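You operate a simulated robot arm through the tools that you are given. There is no shell and no other tool. Be economical: measure what you need, move in short steps, check, and stop when the job is done.

The job below is to be done with a simulated robot arm. You get a single attempt, and the scene is never put back.

JOB
Put the green pair of socks from the top of the dining table on the notebook. Then take the blue cotton reel from the top of the dining table and leave it on top of the paint bottle there.

It is judged by the outcome, as a careful person would: the job done as asked, and still so three seconds after it is handed in. It fails if anything else is knocked over, pushed out of place, dropped, spilled or broken.

ROBOT AND FRAMES
A 7-joint arm with a two-finger parallel gripper, fixed in place. Base frame: the origin is at the foot of the arm, x ahead of it, y to its left, z up; the work surface is at about z = 740. Readings come in mm, degrees, newtons and seconds.
With the tool pointing down near the work surface it reaches from about 300 to 680 mm from the base axis. Its first joint turns from -66.0 to 66.0 degrees. Payload 1.57 kg.
Tool frame: the origin (TCP) lies between the finger pads and is the grasp point; the fingertips stand 30 mm ahead of it; z points along the fingers, y is the line along which they close. Largest opening 110 mm; finger width 24, thickness 12; the body of the gripper, 48 by 112 mm, starts 78 mm behind the TCP.
Orientation is that of the tool frame in the base frame, as [roll, pitch, yaw] about the fixed x, y, z axes, in that order (R = Rz(yaw) Ry(pitch) Rx(roll)). With the fingers straight down and closing along the base's y, the tool's x points along the base's -x, its y along +y and its z along -z.

CONTROLS
- The arm moves only by the tool servo_tool. Its argument "increments" is a list of rows, each an object of numbers (a shift or turn left out is 0, a gripper value left out holds the last): "ax", "ay", "az": the turn, a rotation vector about the tool's x, y, z in degrees; "x", "y", "z": the shift along the tool's x, y, z in mm; "grip": the opening in per cent of the stroke, from 0 (shut) to 100 (fully open). In form: [{"ax": .., "ay": .., "az": .., "x": .., "y": .., "z": .., "grip": ..}, ...]. A call has 1 to 10 rows; each row shifts and turns the commanded pose from where the row before left it, along the tool's axes as they then stand. Rows are played at 5 a second. More than 50 mm and 8.6 degrees between two rows, or a gripper value outside its range, and nothing of the call is played. A pose out of reach is approached as far as the arm can. The call stops where the force on the tool passes 40 N (or 10 N more than at its start, if that is more) or the arm is blocked; 0.2 s more then pass. The fingers move at their own pace (about 108 mm/s each) and stop on an object; they squeeze with about 24 N. The grip force told is the motor's: it shows also when the fingers shut on nothing. Time passes only in rows, and 0.2 s behind the last, so rows that do not move let the fingers close. The reply holds the time, the measured pose of the TCP, the force on the tool along the base axes, the opening and the grip force, in the units named above and with some noise, and new pictures: "show" is both (left out), scene, wrist or none.
- Cameras (640 x 400 px; columns grow to the right, rows downward): "scene" is fixed at [144.7, -399.5, 1383.2]; the picture's right is [0.87, -0.50, 0.00], its down [-0.39, -0.68, -0.62] and it looks along [0.31, 0.53, -0.79] (base axes); focal length 291 px, centre (320, 200). "wrist" rides on the gripper at [-36, 0, -80] in the tool frame; the picture's right is [0.00, -1.00, 0.00], its down [0.97, 0.00, -0.24] and it looks along [0.24, 0.00, 0.97] (tool axes); focal length 218 px, centre (320, 200).
- measure_at(camera, pixels): for up to 12 pixels [column, row] of the newest picture of that camera ("zoom" is the newest enlarged one), the place [x, y, z] in the base frame of the surface seen there, good to about 2 mm, but the place of the scene camera against the robot may be out by one fixed shift of up to 12 mm in any direction. The clock stands still meanwhile.
- close_up(camera, box): a new picture of the part [left, top, right, bottom] of that camera's present view, enlarged. The clock stands still meanwhile.
- close_job(): hands the job in; it is judged then, once.

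Go step by step. Measure first, check grasps and placings, and put right what went wrong. The budget is 80 turns and 120 pictures, counting those below and the enlarged ones. Unless the task says otherwise, let go and move clear before handing in, and close with one line.

The tools are called as a command line: name --argument value ..., lists and objects as JSON in quotes. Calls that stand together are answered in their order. servo_tool: Moves the arm, as the interface text tells. Its arguments: {"type":"object","properties":{"increments":{"type":"array","items":{"type":"object","properties":{"ax":{"type":"number"},"ay":{"type":"number"},"az":{"type":"number"},"x":{"type":"number"},"y":{"type":"number"},"z":{"type":"number"},"grip":{"type":"number"}}}},"show":{"type":"string","enum":["both","scene","wrist","none"]}},"required":["increments"]} The other tools are called the same way: measure_at (camera, pixels) gives the place of the surface under pixels of a picture; close_up (camera, box) takes an enlarged picture of a part of a camera's view; close_job () hands the job in.

At the start:

```text
time: 0.0
tcp_pos: [356.8, 131.4, 1043.9]
tool_rot: [180.0, 0.0, -180.0]
force: [1.3, -0.2, -0.5]
grip_width: 110.0
finger_force: 0.1
```

scene: 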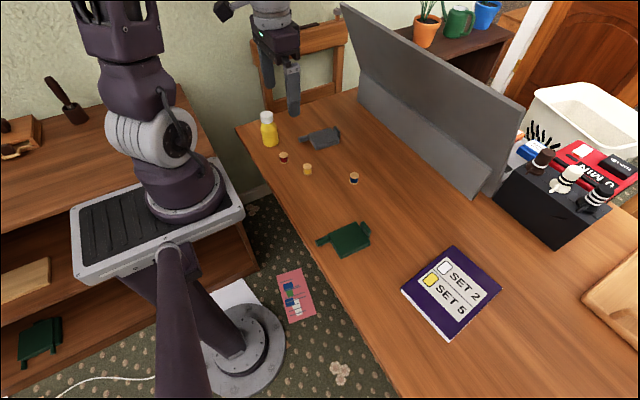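
wrist: 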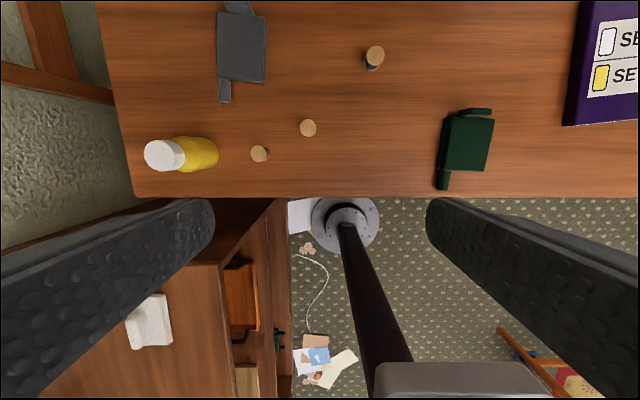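

The scene shows green socks near scene (347,239), the notebook at (450,290), a yellow paint bottle at (268,130), and three reels at (283,157), (307,169) and (354,178). I'll enlarge both views to tell the reels apart and measure.

close_up --camera "scene" --box '[230, 100, 390, 200]'

measure_at --camera "wrist" --pixels '[[375, 53], [308, 127], [260, 153], [160, 155], [200, 155], [470, 143], [445, 180], [480, 112], [490, 145], [450, 130], [600, 100], [572, 120]]'

measure_at --camera "scene" --pixels '[[354, 175], [307, 166], [283, 154], [266, 114], [350, 238], [322, 240], [451, 247], [500, 290], [450, 338], [402, 290], [450, 290], [400, 240]]'

```text
4.00 times, centred on (310, 150) of scene
```

zoom: 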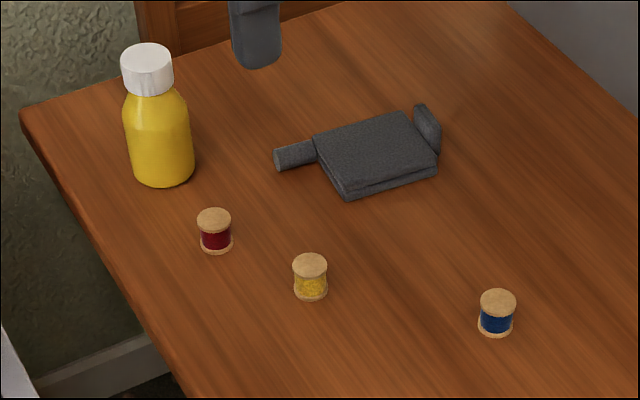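

```text
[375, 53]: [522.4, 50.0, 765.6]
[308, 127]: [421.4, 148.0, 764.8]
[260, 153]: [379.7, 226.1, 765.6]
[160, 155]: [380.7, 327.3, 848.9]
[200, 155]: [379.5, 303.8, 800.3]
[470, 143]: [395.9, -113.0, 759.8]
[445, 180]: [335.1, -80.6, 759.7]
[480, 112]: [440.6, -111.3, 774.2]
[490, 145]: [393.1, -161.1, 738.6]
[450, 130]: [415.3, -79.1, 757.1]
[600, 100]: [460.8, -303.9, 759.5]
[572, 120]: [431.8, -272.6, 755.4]
```

```text
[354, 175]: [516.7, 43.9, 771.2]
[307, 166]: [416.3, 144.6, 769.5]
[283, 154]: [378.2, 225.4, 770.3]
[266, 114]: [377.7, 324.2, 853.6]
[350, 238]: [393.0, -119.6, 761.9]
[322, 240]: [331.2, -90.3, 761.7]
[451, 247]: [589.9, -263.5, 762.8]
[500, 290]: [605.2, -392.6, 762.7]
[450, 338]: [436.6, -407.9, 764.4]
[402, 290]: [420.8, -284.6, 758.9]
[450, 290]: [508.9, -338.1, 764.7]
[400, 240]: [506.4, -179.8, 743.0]
```

Blue is the far reel, about (522,50), and the bottle cap top is about (381,327,849). Scene readings are off by roughly (-4,-5,+5). Next I'll enlarge the socks and the notebook.

close_up --camera "wrist" --box '[410, 85, 530, 205]'

close_up --camera "scene" --box '[300, 200, 540, 350]'

```text
3.33 times, centred on (470, 145) of wrist
```

zoom: 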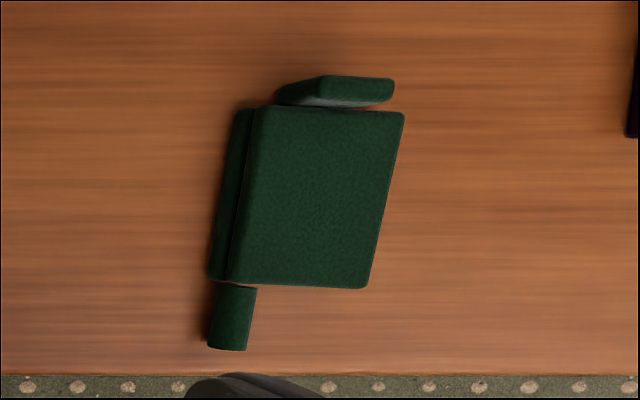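

```text
2.67 times, centred on (420, 275) of scene
```

zoom: 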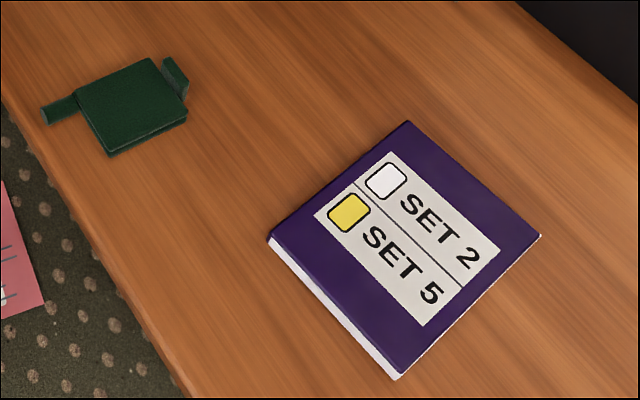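

I'll measure the sock outline from the wrist view: corners, tail and cuff.

measure_at --camera "wrist" --pixels '[[459, 120], [484, 120], [455, 165], [477, 168], [452, 168], [449, 168], [457, 145], [482, 145], [454, 145], [474, 111], [482, 113], [454, 185]]'

measure_at --camera "zoom" --pixels '[[82, 92], [150, 60], [185, 110], [110, 150], [60, 110], [175, 75], [150, 88], [408, 124], [538, 236], [398, 376], [270, 240], [400, 250]]'

```text
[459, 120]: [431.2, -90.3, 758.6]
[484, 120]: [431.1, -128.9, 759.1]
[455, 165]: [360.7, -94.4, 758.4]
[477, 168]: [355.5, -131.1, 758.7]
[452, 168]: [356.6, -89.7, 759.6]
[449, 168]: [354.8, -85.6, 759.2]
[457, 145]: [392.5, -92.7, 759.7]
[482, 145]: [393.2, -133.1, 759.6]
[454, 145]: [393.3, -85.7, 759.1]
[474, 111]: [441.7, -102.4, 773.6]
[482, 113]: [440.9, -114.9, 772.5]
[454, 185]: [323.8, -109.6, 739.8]
```

```text
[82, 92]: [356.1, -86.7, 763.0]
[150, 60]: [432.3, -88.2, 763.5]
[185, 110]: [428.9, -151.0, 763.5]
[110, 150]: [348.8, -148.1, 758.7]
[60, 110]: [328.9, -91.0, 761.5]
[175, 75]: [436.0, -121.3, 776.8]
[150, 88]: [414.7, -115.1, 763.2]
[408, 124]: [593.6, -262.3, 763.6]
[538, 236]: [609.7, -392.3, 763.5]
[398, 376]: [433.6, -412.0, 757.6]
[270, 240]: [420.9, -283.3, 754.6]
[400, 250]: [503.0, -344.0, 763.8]
```

The sock body spans x≈352–436, y≈-80…-147, top at 760. It is nearly axis-aligned, so I'll close along y. I'm moving above its centre (395,-113).

servo_tool --increments '[{"x": -6.3, "y": -40.7, "z": 10, "grip": 100}, {"x": -6.3, "y": -40.7, "z": 25}, {"x": -6.3, "y": -40.7, "z": 25}, {"x": -6.3, "y": -40.7, "z": 25}, {"x": -6.3, "y": -40.7, "z": 25}, {"x": -6.3, "y": -40.7, "z": 25}, {"z": 40}]' --show "wrist"

```text
time: 1.6
tcp_pos: [392.2, -114.7, 868.4]
tool_rot: [180.0, 0.0, -179.9]
force: [0.1, 0.2, 0.8]
grip_width: 110.0
finger_force: 0.1
```

wrist: 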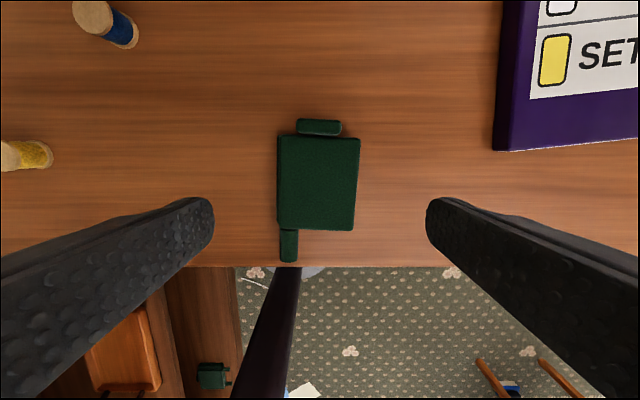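

The sock body is centred in the wrist view at (319,183). I'll check its edges at this closer range.

measure_at --camera "wrist" --pixels '[[318, 140], [318, 228], [282, 185], [354, 185], [320, 124], [288, 258], [290, 240], [320, 185]]'

```text
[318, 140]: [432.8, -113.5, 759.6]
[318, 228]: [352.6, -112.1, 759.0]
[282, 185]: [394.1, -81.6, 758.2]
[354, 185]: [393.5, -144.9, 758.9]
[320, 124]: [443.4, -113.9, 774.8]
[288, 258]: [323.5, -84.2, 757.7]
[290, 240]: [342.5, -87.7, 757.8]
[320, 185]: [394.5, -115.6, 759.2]
```

The body centre is (394,-113) and it is about 66 wide. I'll descend to TCP z≈773, with the tips just above the table, and close.

servo_tool --increments '[{"x": -2, "y": 1.5, "z": 40}, {"z": 35}, {"z": 20}, {"grip": 40}, {"grip": 20}, {"grip": 20}, {"grip": 20}]' --show "wrist"

```text
time: 3.2
tcp_pos: [395.9, -113.1, 774.1]
tool_rot: [180.0, 0.0, -180.0]
force: [-0.6, -0.4, 0.1]
grip_width: 74.6
finger_force: 24.2
```

wrist: 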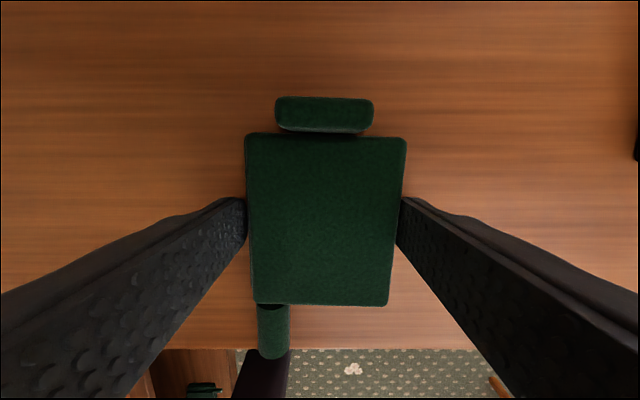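

The fingers hold the socks at 74.6 mm with 24 N. I'll lift and check what stands near the notebook.

servo_tool --increments '[{"z": -30, "grip": 20}, {"z": -40}, {"z": -20}]' --show "both"

measure_at --camera "scene" --pixels '[[497, 180], [557, 245], [590, 205], [470, 190], [360, 100], [524, 105], [602, 312]]'

```text
time: 4.0
tcp_pos: [397.2, -109.5, 862.6]
tool_rot: [179.9, -0.1, -180.0]
force: [0.7, 0.1, -1.1]
grip_width: 74.5
finger_force: 23.6
```

scene: 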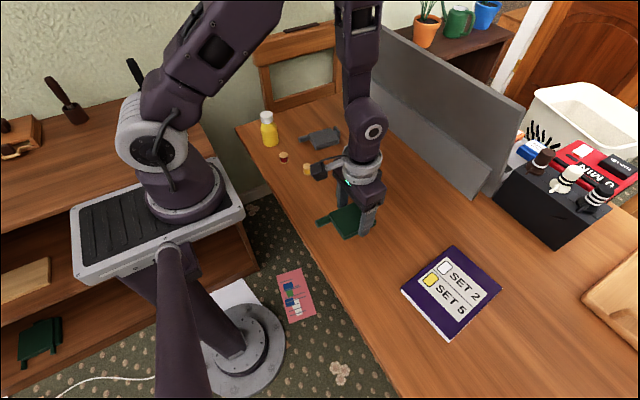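
wrist: 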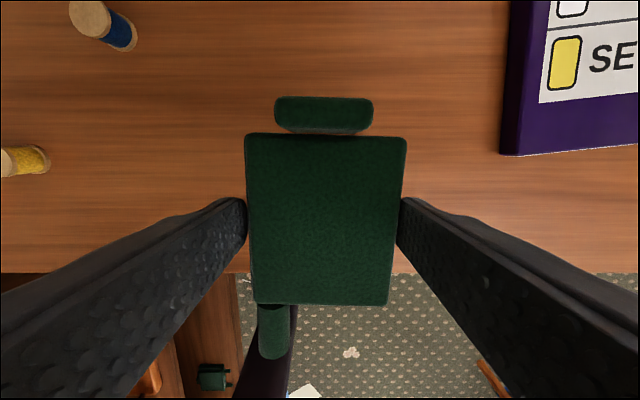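

```text
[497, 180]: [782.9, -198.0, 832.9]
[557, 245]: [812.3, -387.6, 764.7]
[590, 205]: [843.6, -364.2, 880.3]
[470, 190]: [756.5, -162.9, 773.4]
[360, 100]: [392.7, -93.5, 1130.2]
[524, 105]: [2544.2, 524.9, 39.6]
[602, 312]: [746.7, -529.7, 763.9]
```

The socks are off the table and nothing stands close to the notebook. I'm carrying them over to about (522,-333).

servo_tool --increments '[{"x": -20.9, "y": -36.9}, {"x": -20.9, "y": -36.9}, {"x": -20.9, "y": -36.9}, {"x": -20.9, "y": -36.9}, {"x": -20.9, "y": -36.9}, {"x": -20.9, "y": -36.9}, {}, {}]' --show "both"

```text
time: 5.8
tcp_pos: [523.8, -334.1, 865.5]
tool_rot: [180.0, 0.0, 180.0]
force: [0.0, 0.0, -0.2]
grip_width: 74.3
finger_force: 24.0
```

scene: 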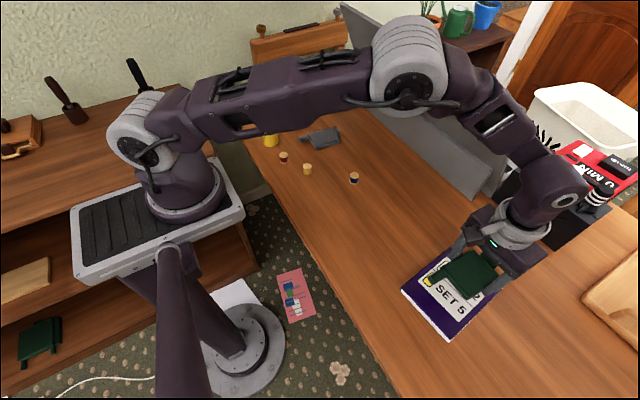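
wrist: 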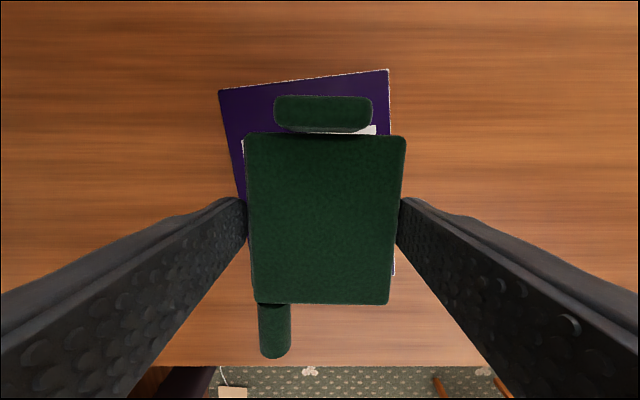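

The socks hang over the notebook. I'll measure the visible notebook corners to centre them.

measure_at --camera "wrist" --pixels '[[221, 93], [386, 73], [232, 150], [391, 125], [310, 90], [394, 272]]'

```text
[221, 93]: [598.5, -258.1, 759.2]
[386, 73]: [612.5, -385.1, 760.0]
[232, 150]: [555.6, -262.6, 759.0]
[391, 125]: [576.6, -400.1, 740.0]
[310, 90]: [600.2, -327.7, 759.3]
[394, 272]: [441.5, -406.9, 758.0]
```

The corners confirm the notebook centre at (518,-333), top 759. I'll lower to TCP z≈795, which should put the socks in contact.

servo_tool --increments '[{"z": 35}, {"z": 25}, {"z": 6}, {"z": 3}, {}]' --show "scene"

```text
time: 7.0
tcp_pos: [521.0, -334.6, 796.4]
tool_rot: [-180.0, 0.0, 180.0]
force: [0.6, 0.2, -0.8]
grip_width: 74.4
finger_force: 24.0
```

scene: 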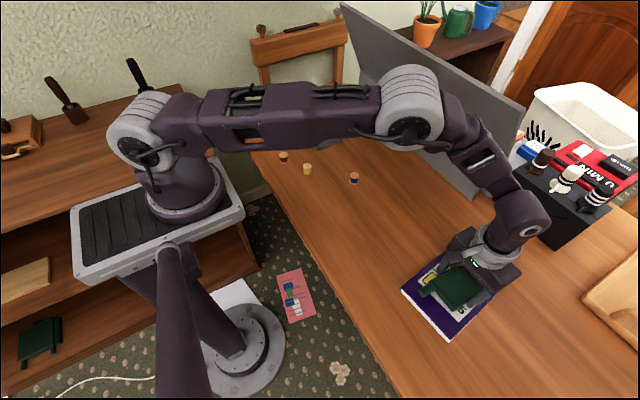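

TCP z is 796, so the gap is at most a couple of mm and there is no contact force yet. I'll lower slightly, release and rise.

servo_tool --increments '[{"z": 2}, {"grip": 75}, {"grip": 90}, {"grip": 100}, {}, {"z": -20}, {"z": -40}, {"z": -50}, {"z": -20}]' --show "both"

```text
time: 9.0
tcp_pos: [518.0, -331.8, 925.2]
tool_rot: [-179.9, 0.1, 179.9]
force: [1.0, -0.1, 0.3]
grip_width: 110.0
finger_force: 0.1
```

scene: 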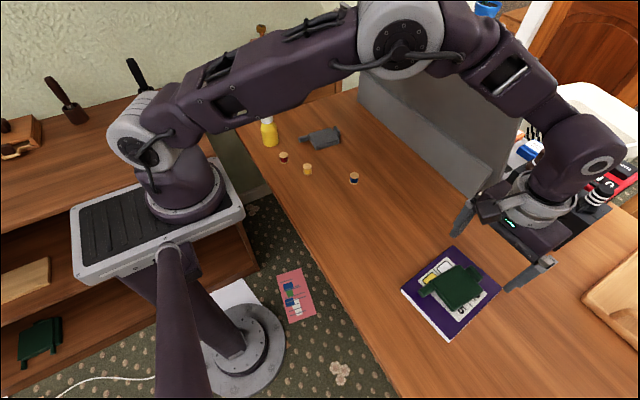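
wrist: 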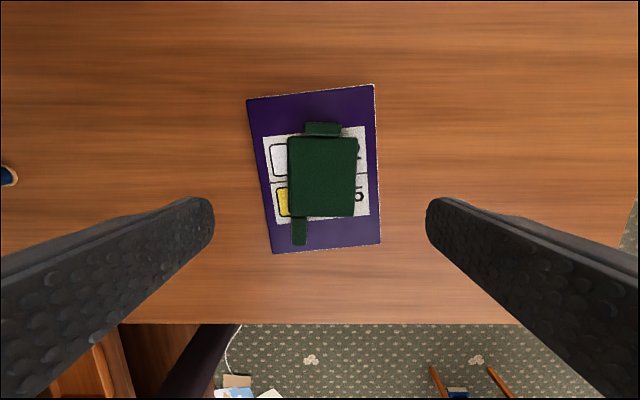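

The socks lie fully on the notebook (wrist (320,180)). Next is the blue reel at about (522,50), with the opening narrowed to 60 mm.

servo_tool --increments '[{"y": 42, "grip": 60}, {"y": 42.5}, {"y": 42.5}, {"y": 42.5}, {"y": 42.5}, {"y": 42.5}, {"y": 42.5}, {"y": 42.5}, {"y": 42.5}, {"z": 30}]' --show "wrist"

```text
time: 11.2
tcp_pos: [521.9, 48.5, 892.8]
tool_rot: [179.9, 0.0, 180.0]
force: [1.0, -1.0, 0.1]
grip_width: 66.1
finger_force: 0.1
```

wrist: 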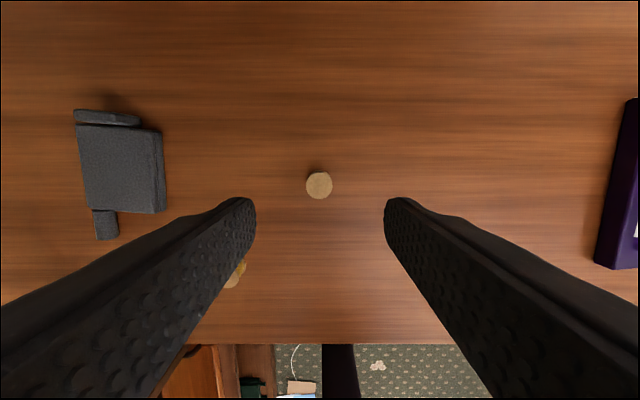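

The blue reel's top is at wrist (319,185). I'll measure its edges and the bottle for the later step.

measure_at --camera "wrist" --pixels '[[319, 185], [308, 185], [330, 185], [319, 175], [319, 197]]'

close_up --camera "wrist" --box '[280, 160, 360, 210]'

```text
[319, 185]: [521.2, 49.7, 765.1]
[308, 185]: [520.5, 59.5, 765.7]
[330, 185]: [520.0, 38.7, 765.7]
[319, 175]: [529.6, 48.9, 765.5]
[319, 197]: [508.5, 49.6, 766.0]
```

```text
8.00 times, centred on (320, 185) of wrist
```

zoom: 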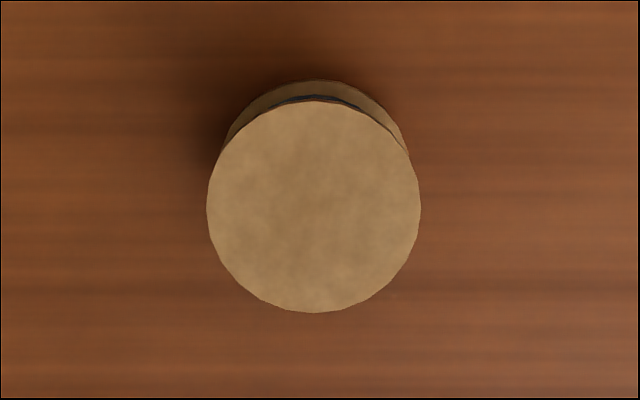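

The reel is centred at (519.5,49.3), about 25 wide, top 765. I'll go down to TCP z≈772 so the pads catch both flanges, then close.

servo_tool --increments '[{"x": 2.3, "y": 0.7, "z": 45}, {"z": 45}, {"z": 25}, {"z": 4.5}, {}, {"grip": 30}, {"grip": 10}, {"grip": 10}, {"grip": 10}]' --show "wrist"

```text
time: 13.2
tcp_pos: [519.3, 48.0, 776.2]
tool_rot: [-180.0, 0.0, 180.0]
force: [-0.5, -0.5, -0.6]
grip_width: 24.1
finger_force: 23.9
```

wrist: 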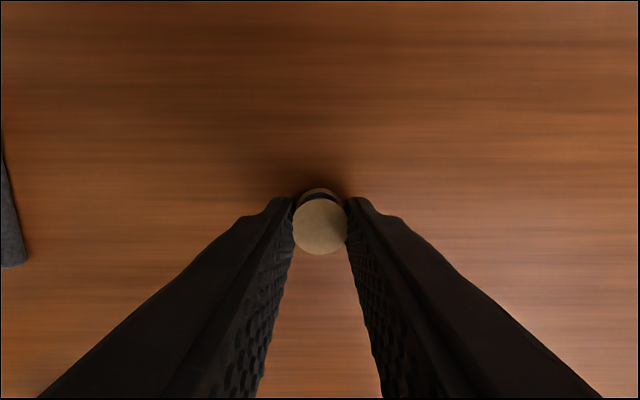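

The reel is gripped at 24.1 mm. I'll lift it high enough to clear the bottle.

servo_tool --increments '[{"z": -20}, {"z": -45}, {"z": -45}, {"z": -45}, {"z": -20}, {}]' --show "both"

```text
time: 14.6
tcp_pos: [520.6, 48.5, 948.6]
tool_rot: [179.9, -0.1, -180.0]
force: [-0.1, 0.7, 0.3]
grip_width: 23.7
finger_force: 23.9
```

scene: 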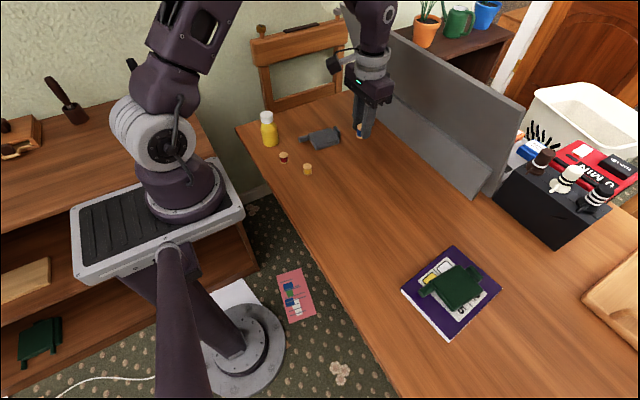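
wrist: 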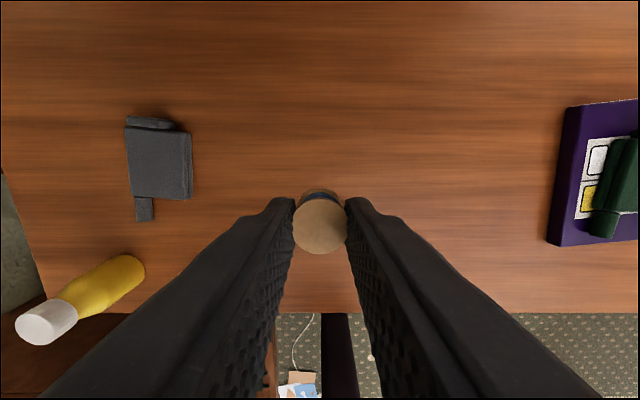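

The reel is held straight. I'm moving to about (381,250), beside the bottle, to see its cap from above.

servo_tool --increments '[{"x": 23.2, "y": 33.4}, {"x": 23.2, "y": 33.4}, {"x": 23.2, "y": 33.4}, {"x": 23.2, "y": 33.4}, {"x": 23.2, "y": 33.4}, {"x": 23.2, "y": 33.4}, {}, {}]' --show "wrist"

close_up --camera "wrist" --box '[190, 140, 350, 240]'

```text
time: 16.4
tcp_pos: [379.5, 250.8, 950.2]
tool_rot: [180.0, 0.0, 180.0]
force: [0.7, 0.0, -0.1]
grip_width: 23.7
finger_force: 24.2
```

wrist: 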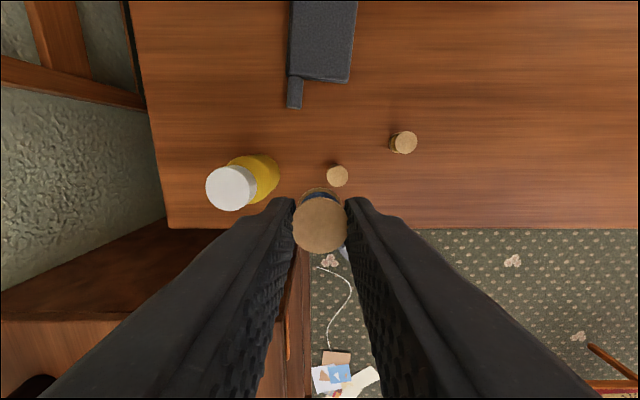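

```text
4.00 times, centred on (270, 190) of wrist
```

zoom: 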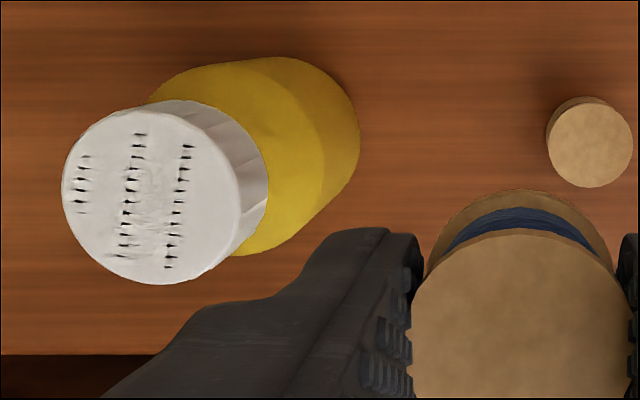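

The cap top is the circle around wrist (228,189). I'll measure its centre and rim.

measure_at --camera "wrist" --pixels '[[228, 189], [208, 189], [247, 189], [228, 169], [228, 209], [222, 185], [234, 194]]'

measure_at --camera "zoom" --pixels '[[151, 196], [68, 196], [234, 196], [151, 113], [151, 279], [520, 320], [520, 240]]'

```text
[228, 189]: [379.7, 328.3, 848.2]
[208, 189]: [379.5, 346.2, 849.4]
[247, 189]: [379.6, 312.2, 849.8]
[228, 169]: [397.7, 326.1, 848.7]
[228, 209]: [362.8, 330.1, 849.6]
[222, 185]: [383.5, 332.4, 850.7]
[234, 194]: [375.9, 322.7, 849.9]
```

```text
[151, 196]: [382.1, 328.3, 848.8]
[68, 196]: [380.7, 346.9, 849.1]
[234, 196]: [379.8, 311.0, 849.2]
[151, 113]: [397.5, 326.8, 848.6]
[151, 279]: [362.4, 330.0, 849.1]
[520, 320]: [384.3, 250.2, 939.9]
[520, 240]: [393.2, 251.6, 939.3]
```

The cap centre is (380,328.3), z 849, radius about 18, flat. The reel top reads 940, so its base is about 914. I'll move over the cap and lower 56 mm, leaving roughly 9 mm to go.

servo_tool --increments '[{"y": 39}, {"y": 39}, {}, {"z": 30}, {"z": 20}, {"z": 6}, {}, {}]' --show "both"

close_up --camera "wrist" --box '[240, 150, 400, 250]'

close_up --camera "scene" --box '[220, 60, 348, 140]'

```text
time: 18.2
tcp_pos: [380.8, 328.3, 894.3]
tool_rot: [180.0, 0.0, -180.0]
force: [0.7, -0.4, 0.4]
grip_width: 23.5
finger_force: 23.6
```

scene: 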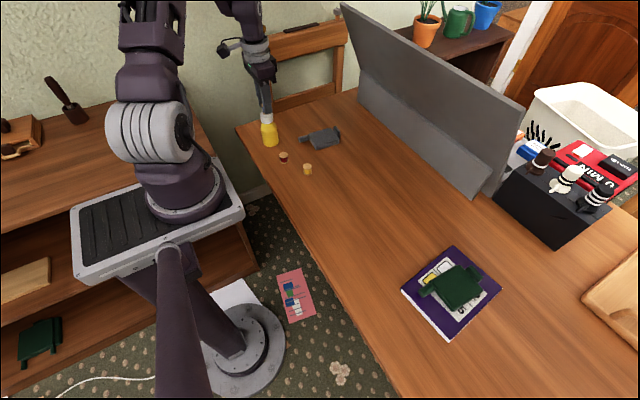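
wrist: 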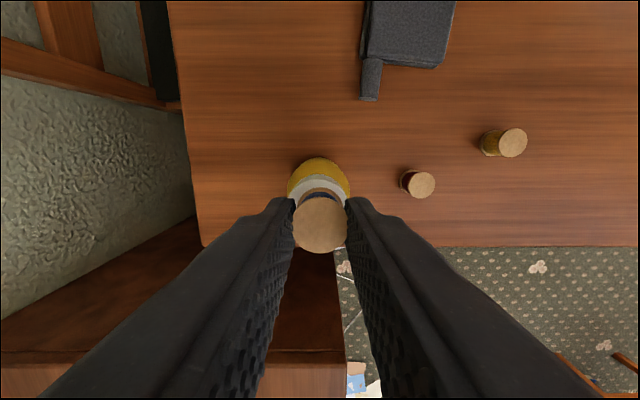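

```text
4.00 times, centred on (320, 200) of wrist
```

zoom: 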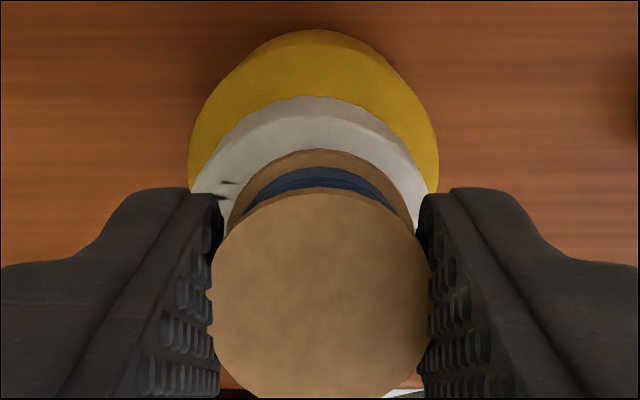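

```text
5.00 times, centred on (284, 100) of scene
```

zoom: 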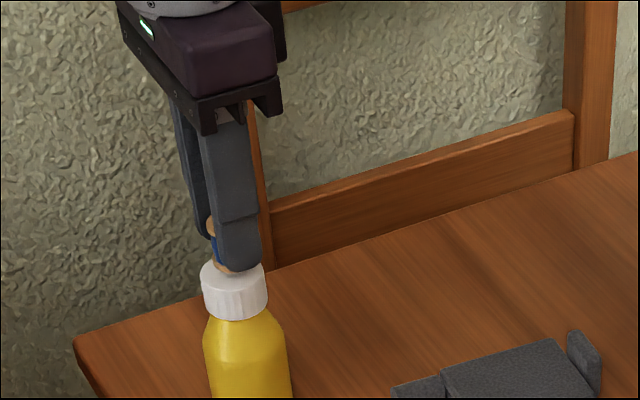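

The reel sits over the cap. I'll compare the far edges of the cap top (zoom row 118) and the reel, plus the reel top height.

measure_at --camera "wrist" --pixels '[[320, 180], [320, 188.5], [320, 222], [320, 201], [320, 250], [296, 198], [345, 198], [320, 184]]'

```text
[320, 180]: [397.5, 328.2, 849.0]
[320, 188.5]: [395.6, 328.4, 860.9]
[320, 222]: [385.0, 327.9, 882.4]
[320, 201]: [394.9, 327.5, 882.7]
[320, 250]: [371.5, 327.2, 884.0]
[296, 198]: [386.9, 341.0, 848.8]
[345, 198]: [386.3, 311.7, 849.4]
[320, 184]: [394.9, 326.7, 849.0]
```

The reel spans x≈370.5–395.5, so its centre is 383 against the cap's 380, and about 8 mm of height remains. I'll shift 2.5 mm in x and lower gently to 1–2 mm above.

servo_tool --increments '[{"x": 2.5, "y": 0.5}, {"z": 3}, {"z": 3}, {}, {}]' --show "wrist"

measure_at --camera "wrist" --pixels '[[320, 222], [315, 225], [325, 220], [320, 202], [320, 250], [320, 183]]'

```text
time: 19.4
tcp_pos: [376.5, 329.0, 888.5]
tool_rot: [180.0, 0.0, 180.0]
force: [0.0, -0.1, 0.5]
grip_width: 23.8
finger_force: 24.1
```

wrist: 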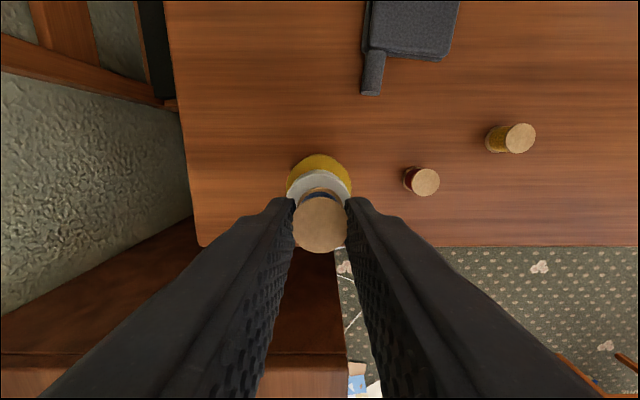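

```text
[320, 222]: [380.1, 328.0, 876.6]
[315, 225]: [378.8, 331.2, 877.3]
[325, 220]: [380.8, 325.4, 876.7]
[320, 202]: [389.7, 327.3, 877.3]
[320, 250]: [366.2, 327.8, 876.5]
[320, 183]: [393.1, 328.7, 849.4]
```

The reel top is now 877, so the gap is about 2 mm, and it is centred within about 1.5 mm. I'll lower in 1 mm steps to touch.

servo_tool --increments '[{"z": 1}, {"z": 0.7}, {}, {}]' --show "wrist"

measure_at --camera "wrist" --pixels '[[320, 222], [315, 225], [325, 220], [320, 230], [312, 215], [328, 232]]'

close_up --camera "scene" --box '[244, 90, 292, 120]'

```text
time: 20.4
tcp_pos: [377.9, 329.6, 885.2]
tool_rot: [-180.0, 0.0, 180.0]
force: [1.6, 2.1, 7.6]
grip_width: 23.7
finger_force: 23.7
```

wrist: 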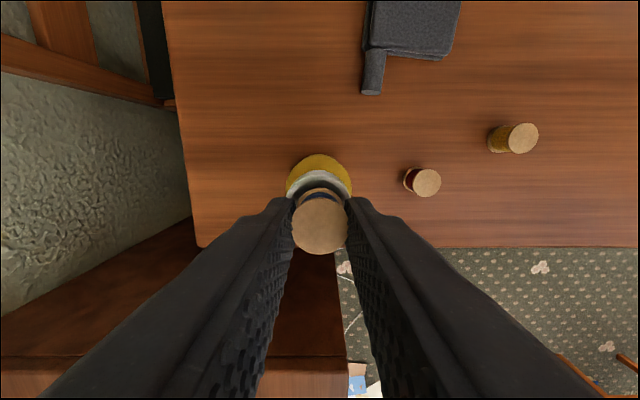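

```text
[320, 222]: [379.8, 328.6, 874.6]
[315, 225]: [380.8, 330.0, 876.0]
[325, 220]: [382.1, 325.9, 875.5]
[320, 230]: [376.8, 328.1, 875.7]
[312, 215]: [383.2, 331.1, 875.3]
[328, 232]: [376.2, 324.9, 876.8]
```

```text
13.33 times, centred on (268, 105) of scene
```

zoom: 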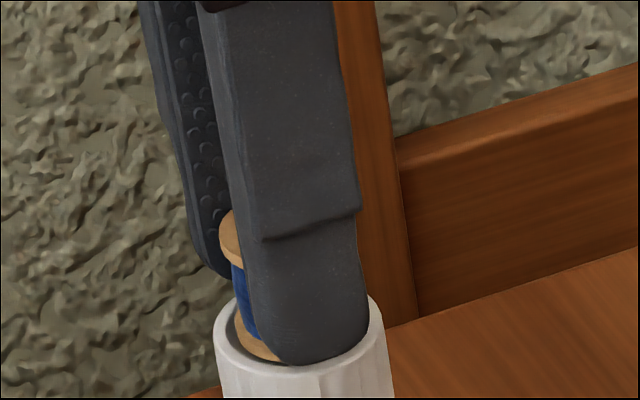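

There is 7.6 N of upward force, so the reel is touching the cap and sitting level. I'll ease off 0.5 mm, then open slowly and modestly.

servo_tool --increments '[{"z": -0.5}, {"grip": 24}, {"grip": 28}, {"grip": 36}, {"grip": 45}, {}, {}]' --show "wrist"

close_up --camera "scene" --box '[228, 80, 308, 130]'

```text
time: 22.0
tcp_pos: [377.3, 330.0, 885.1]
tool_rot: [-180.0, 0.0, -180.0]
force: [-0.4, -0.4, 0.0]
grip_width: 49.5
finger_force: 0.1
```

wrist: 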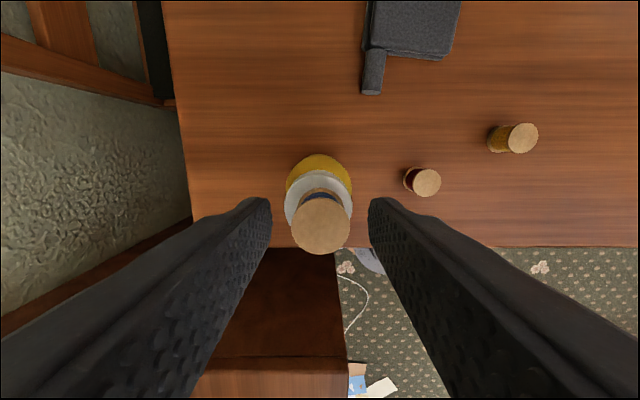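

```text
8.00 times, centred on (268, 105) of scene
```

zoom: 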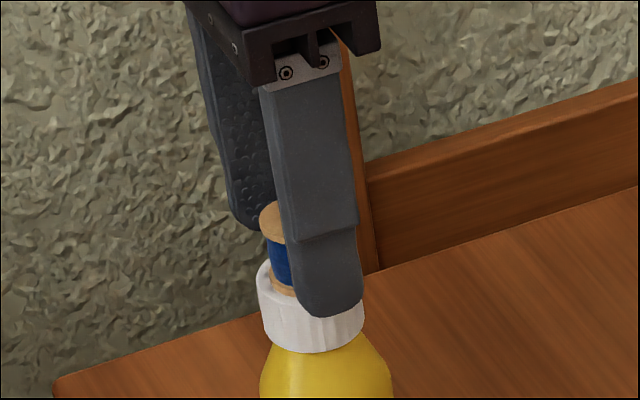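

The reel stands free on the cap with both fingers clear of it. I'll rise straight up, then move aside.

servo_tool --increments '[{"z": -10}, {"z": -25}, {"z": -45}, {"z": -45}, {"y": -40}, {"y": -40}, {"y": -40}, {}, {}]' --show "both"

close_up --camera "scene" --box '[220, 80, 380, 180]'

```text
time: 24.0
tcp_pos: [377.0, 204.5, 1010.9]
tool_rot: [-179.9, 0.0, -180.0]
force: [0.8, 0.2, 0.5]
grip_width: 49.6
finger_force: 0.0
```

scene: 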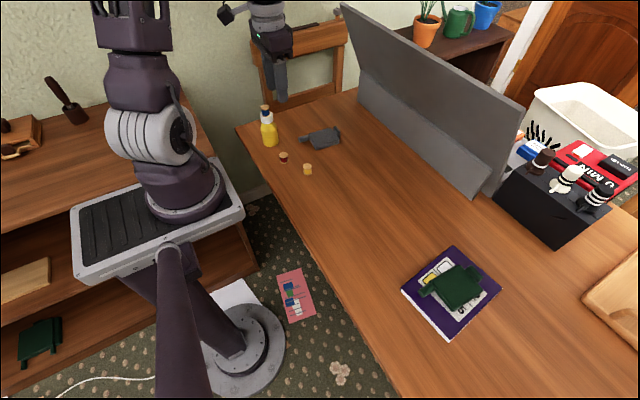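
wrist: 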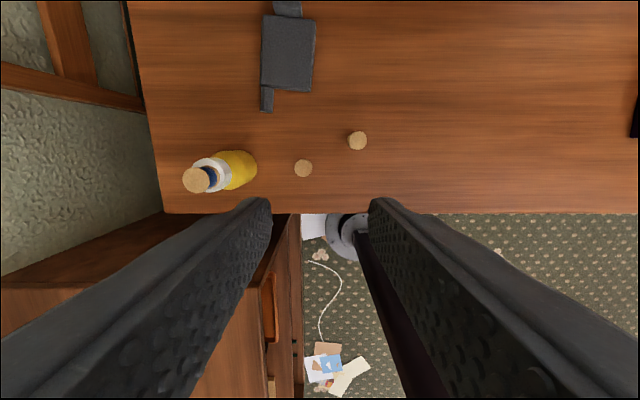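

```text
4.00 times, centred on (300, 130) of scene
```

zoom: 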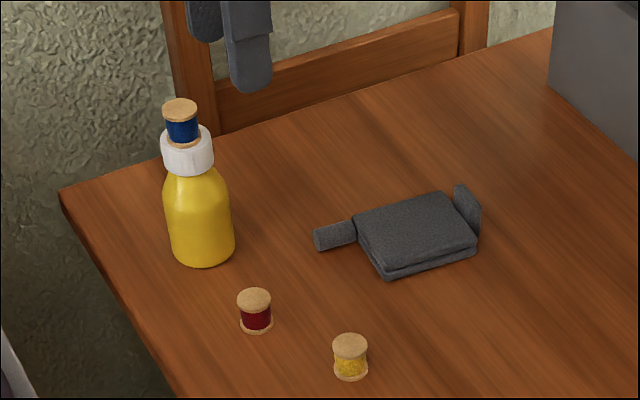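

The blue reel stands upright on the paint bottle, the green socks lie on the notebook, and nothing else has moved. The arm is clear, so I'm handing in.

close_job

```text
The job is handed in.
```

The green socks are on the notebook and the blue cotton reel is standing on top of the paint bottle. Nothing else was disturbed, and the job is handed in.
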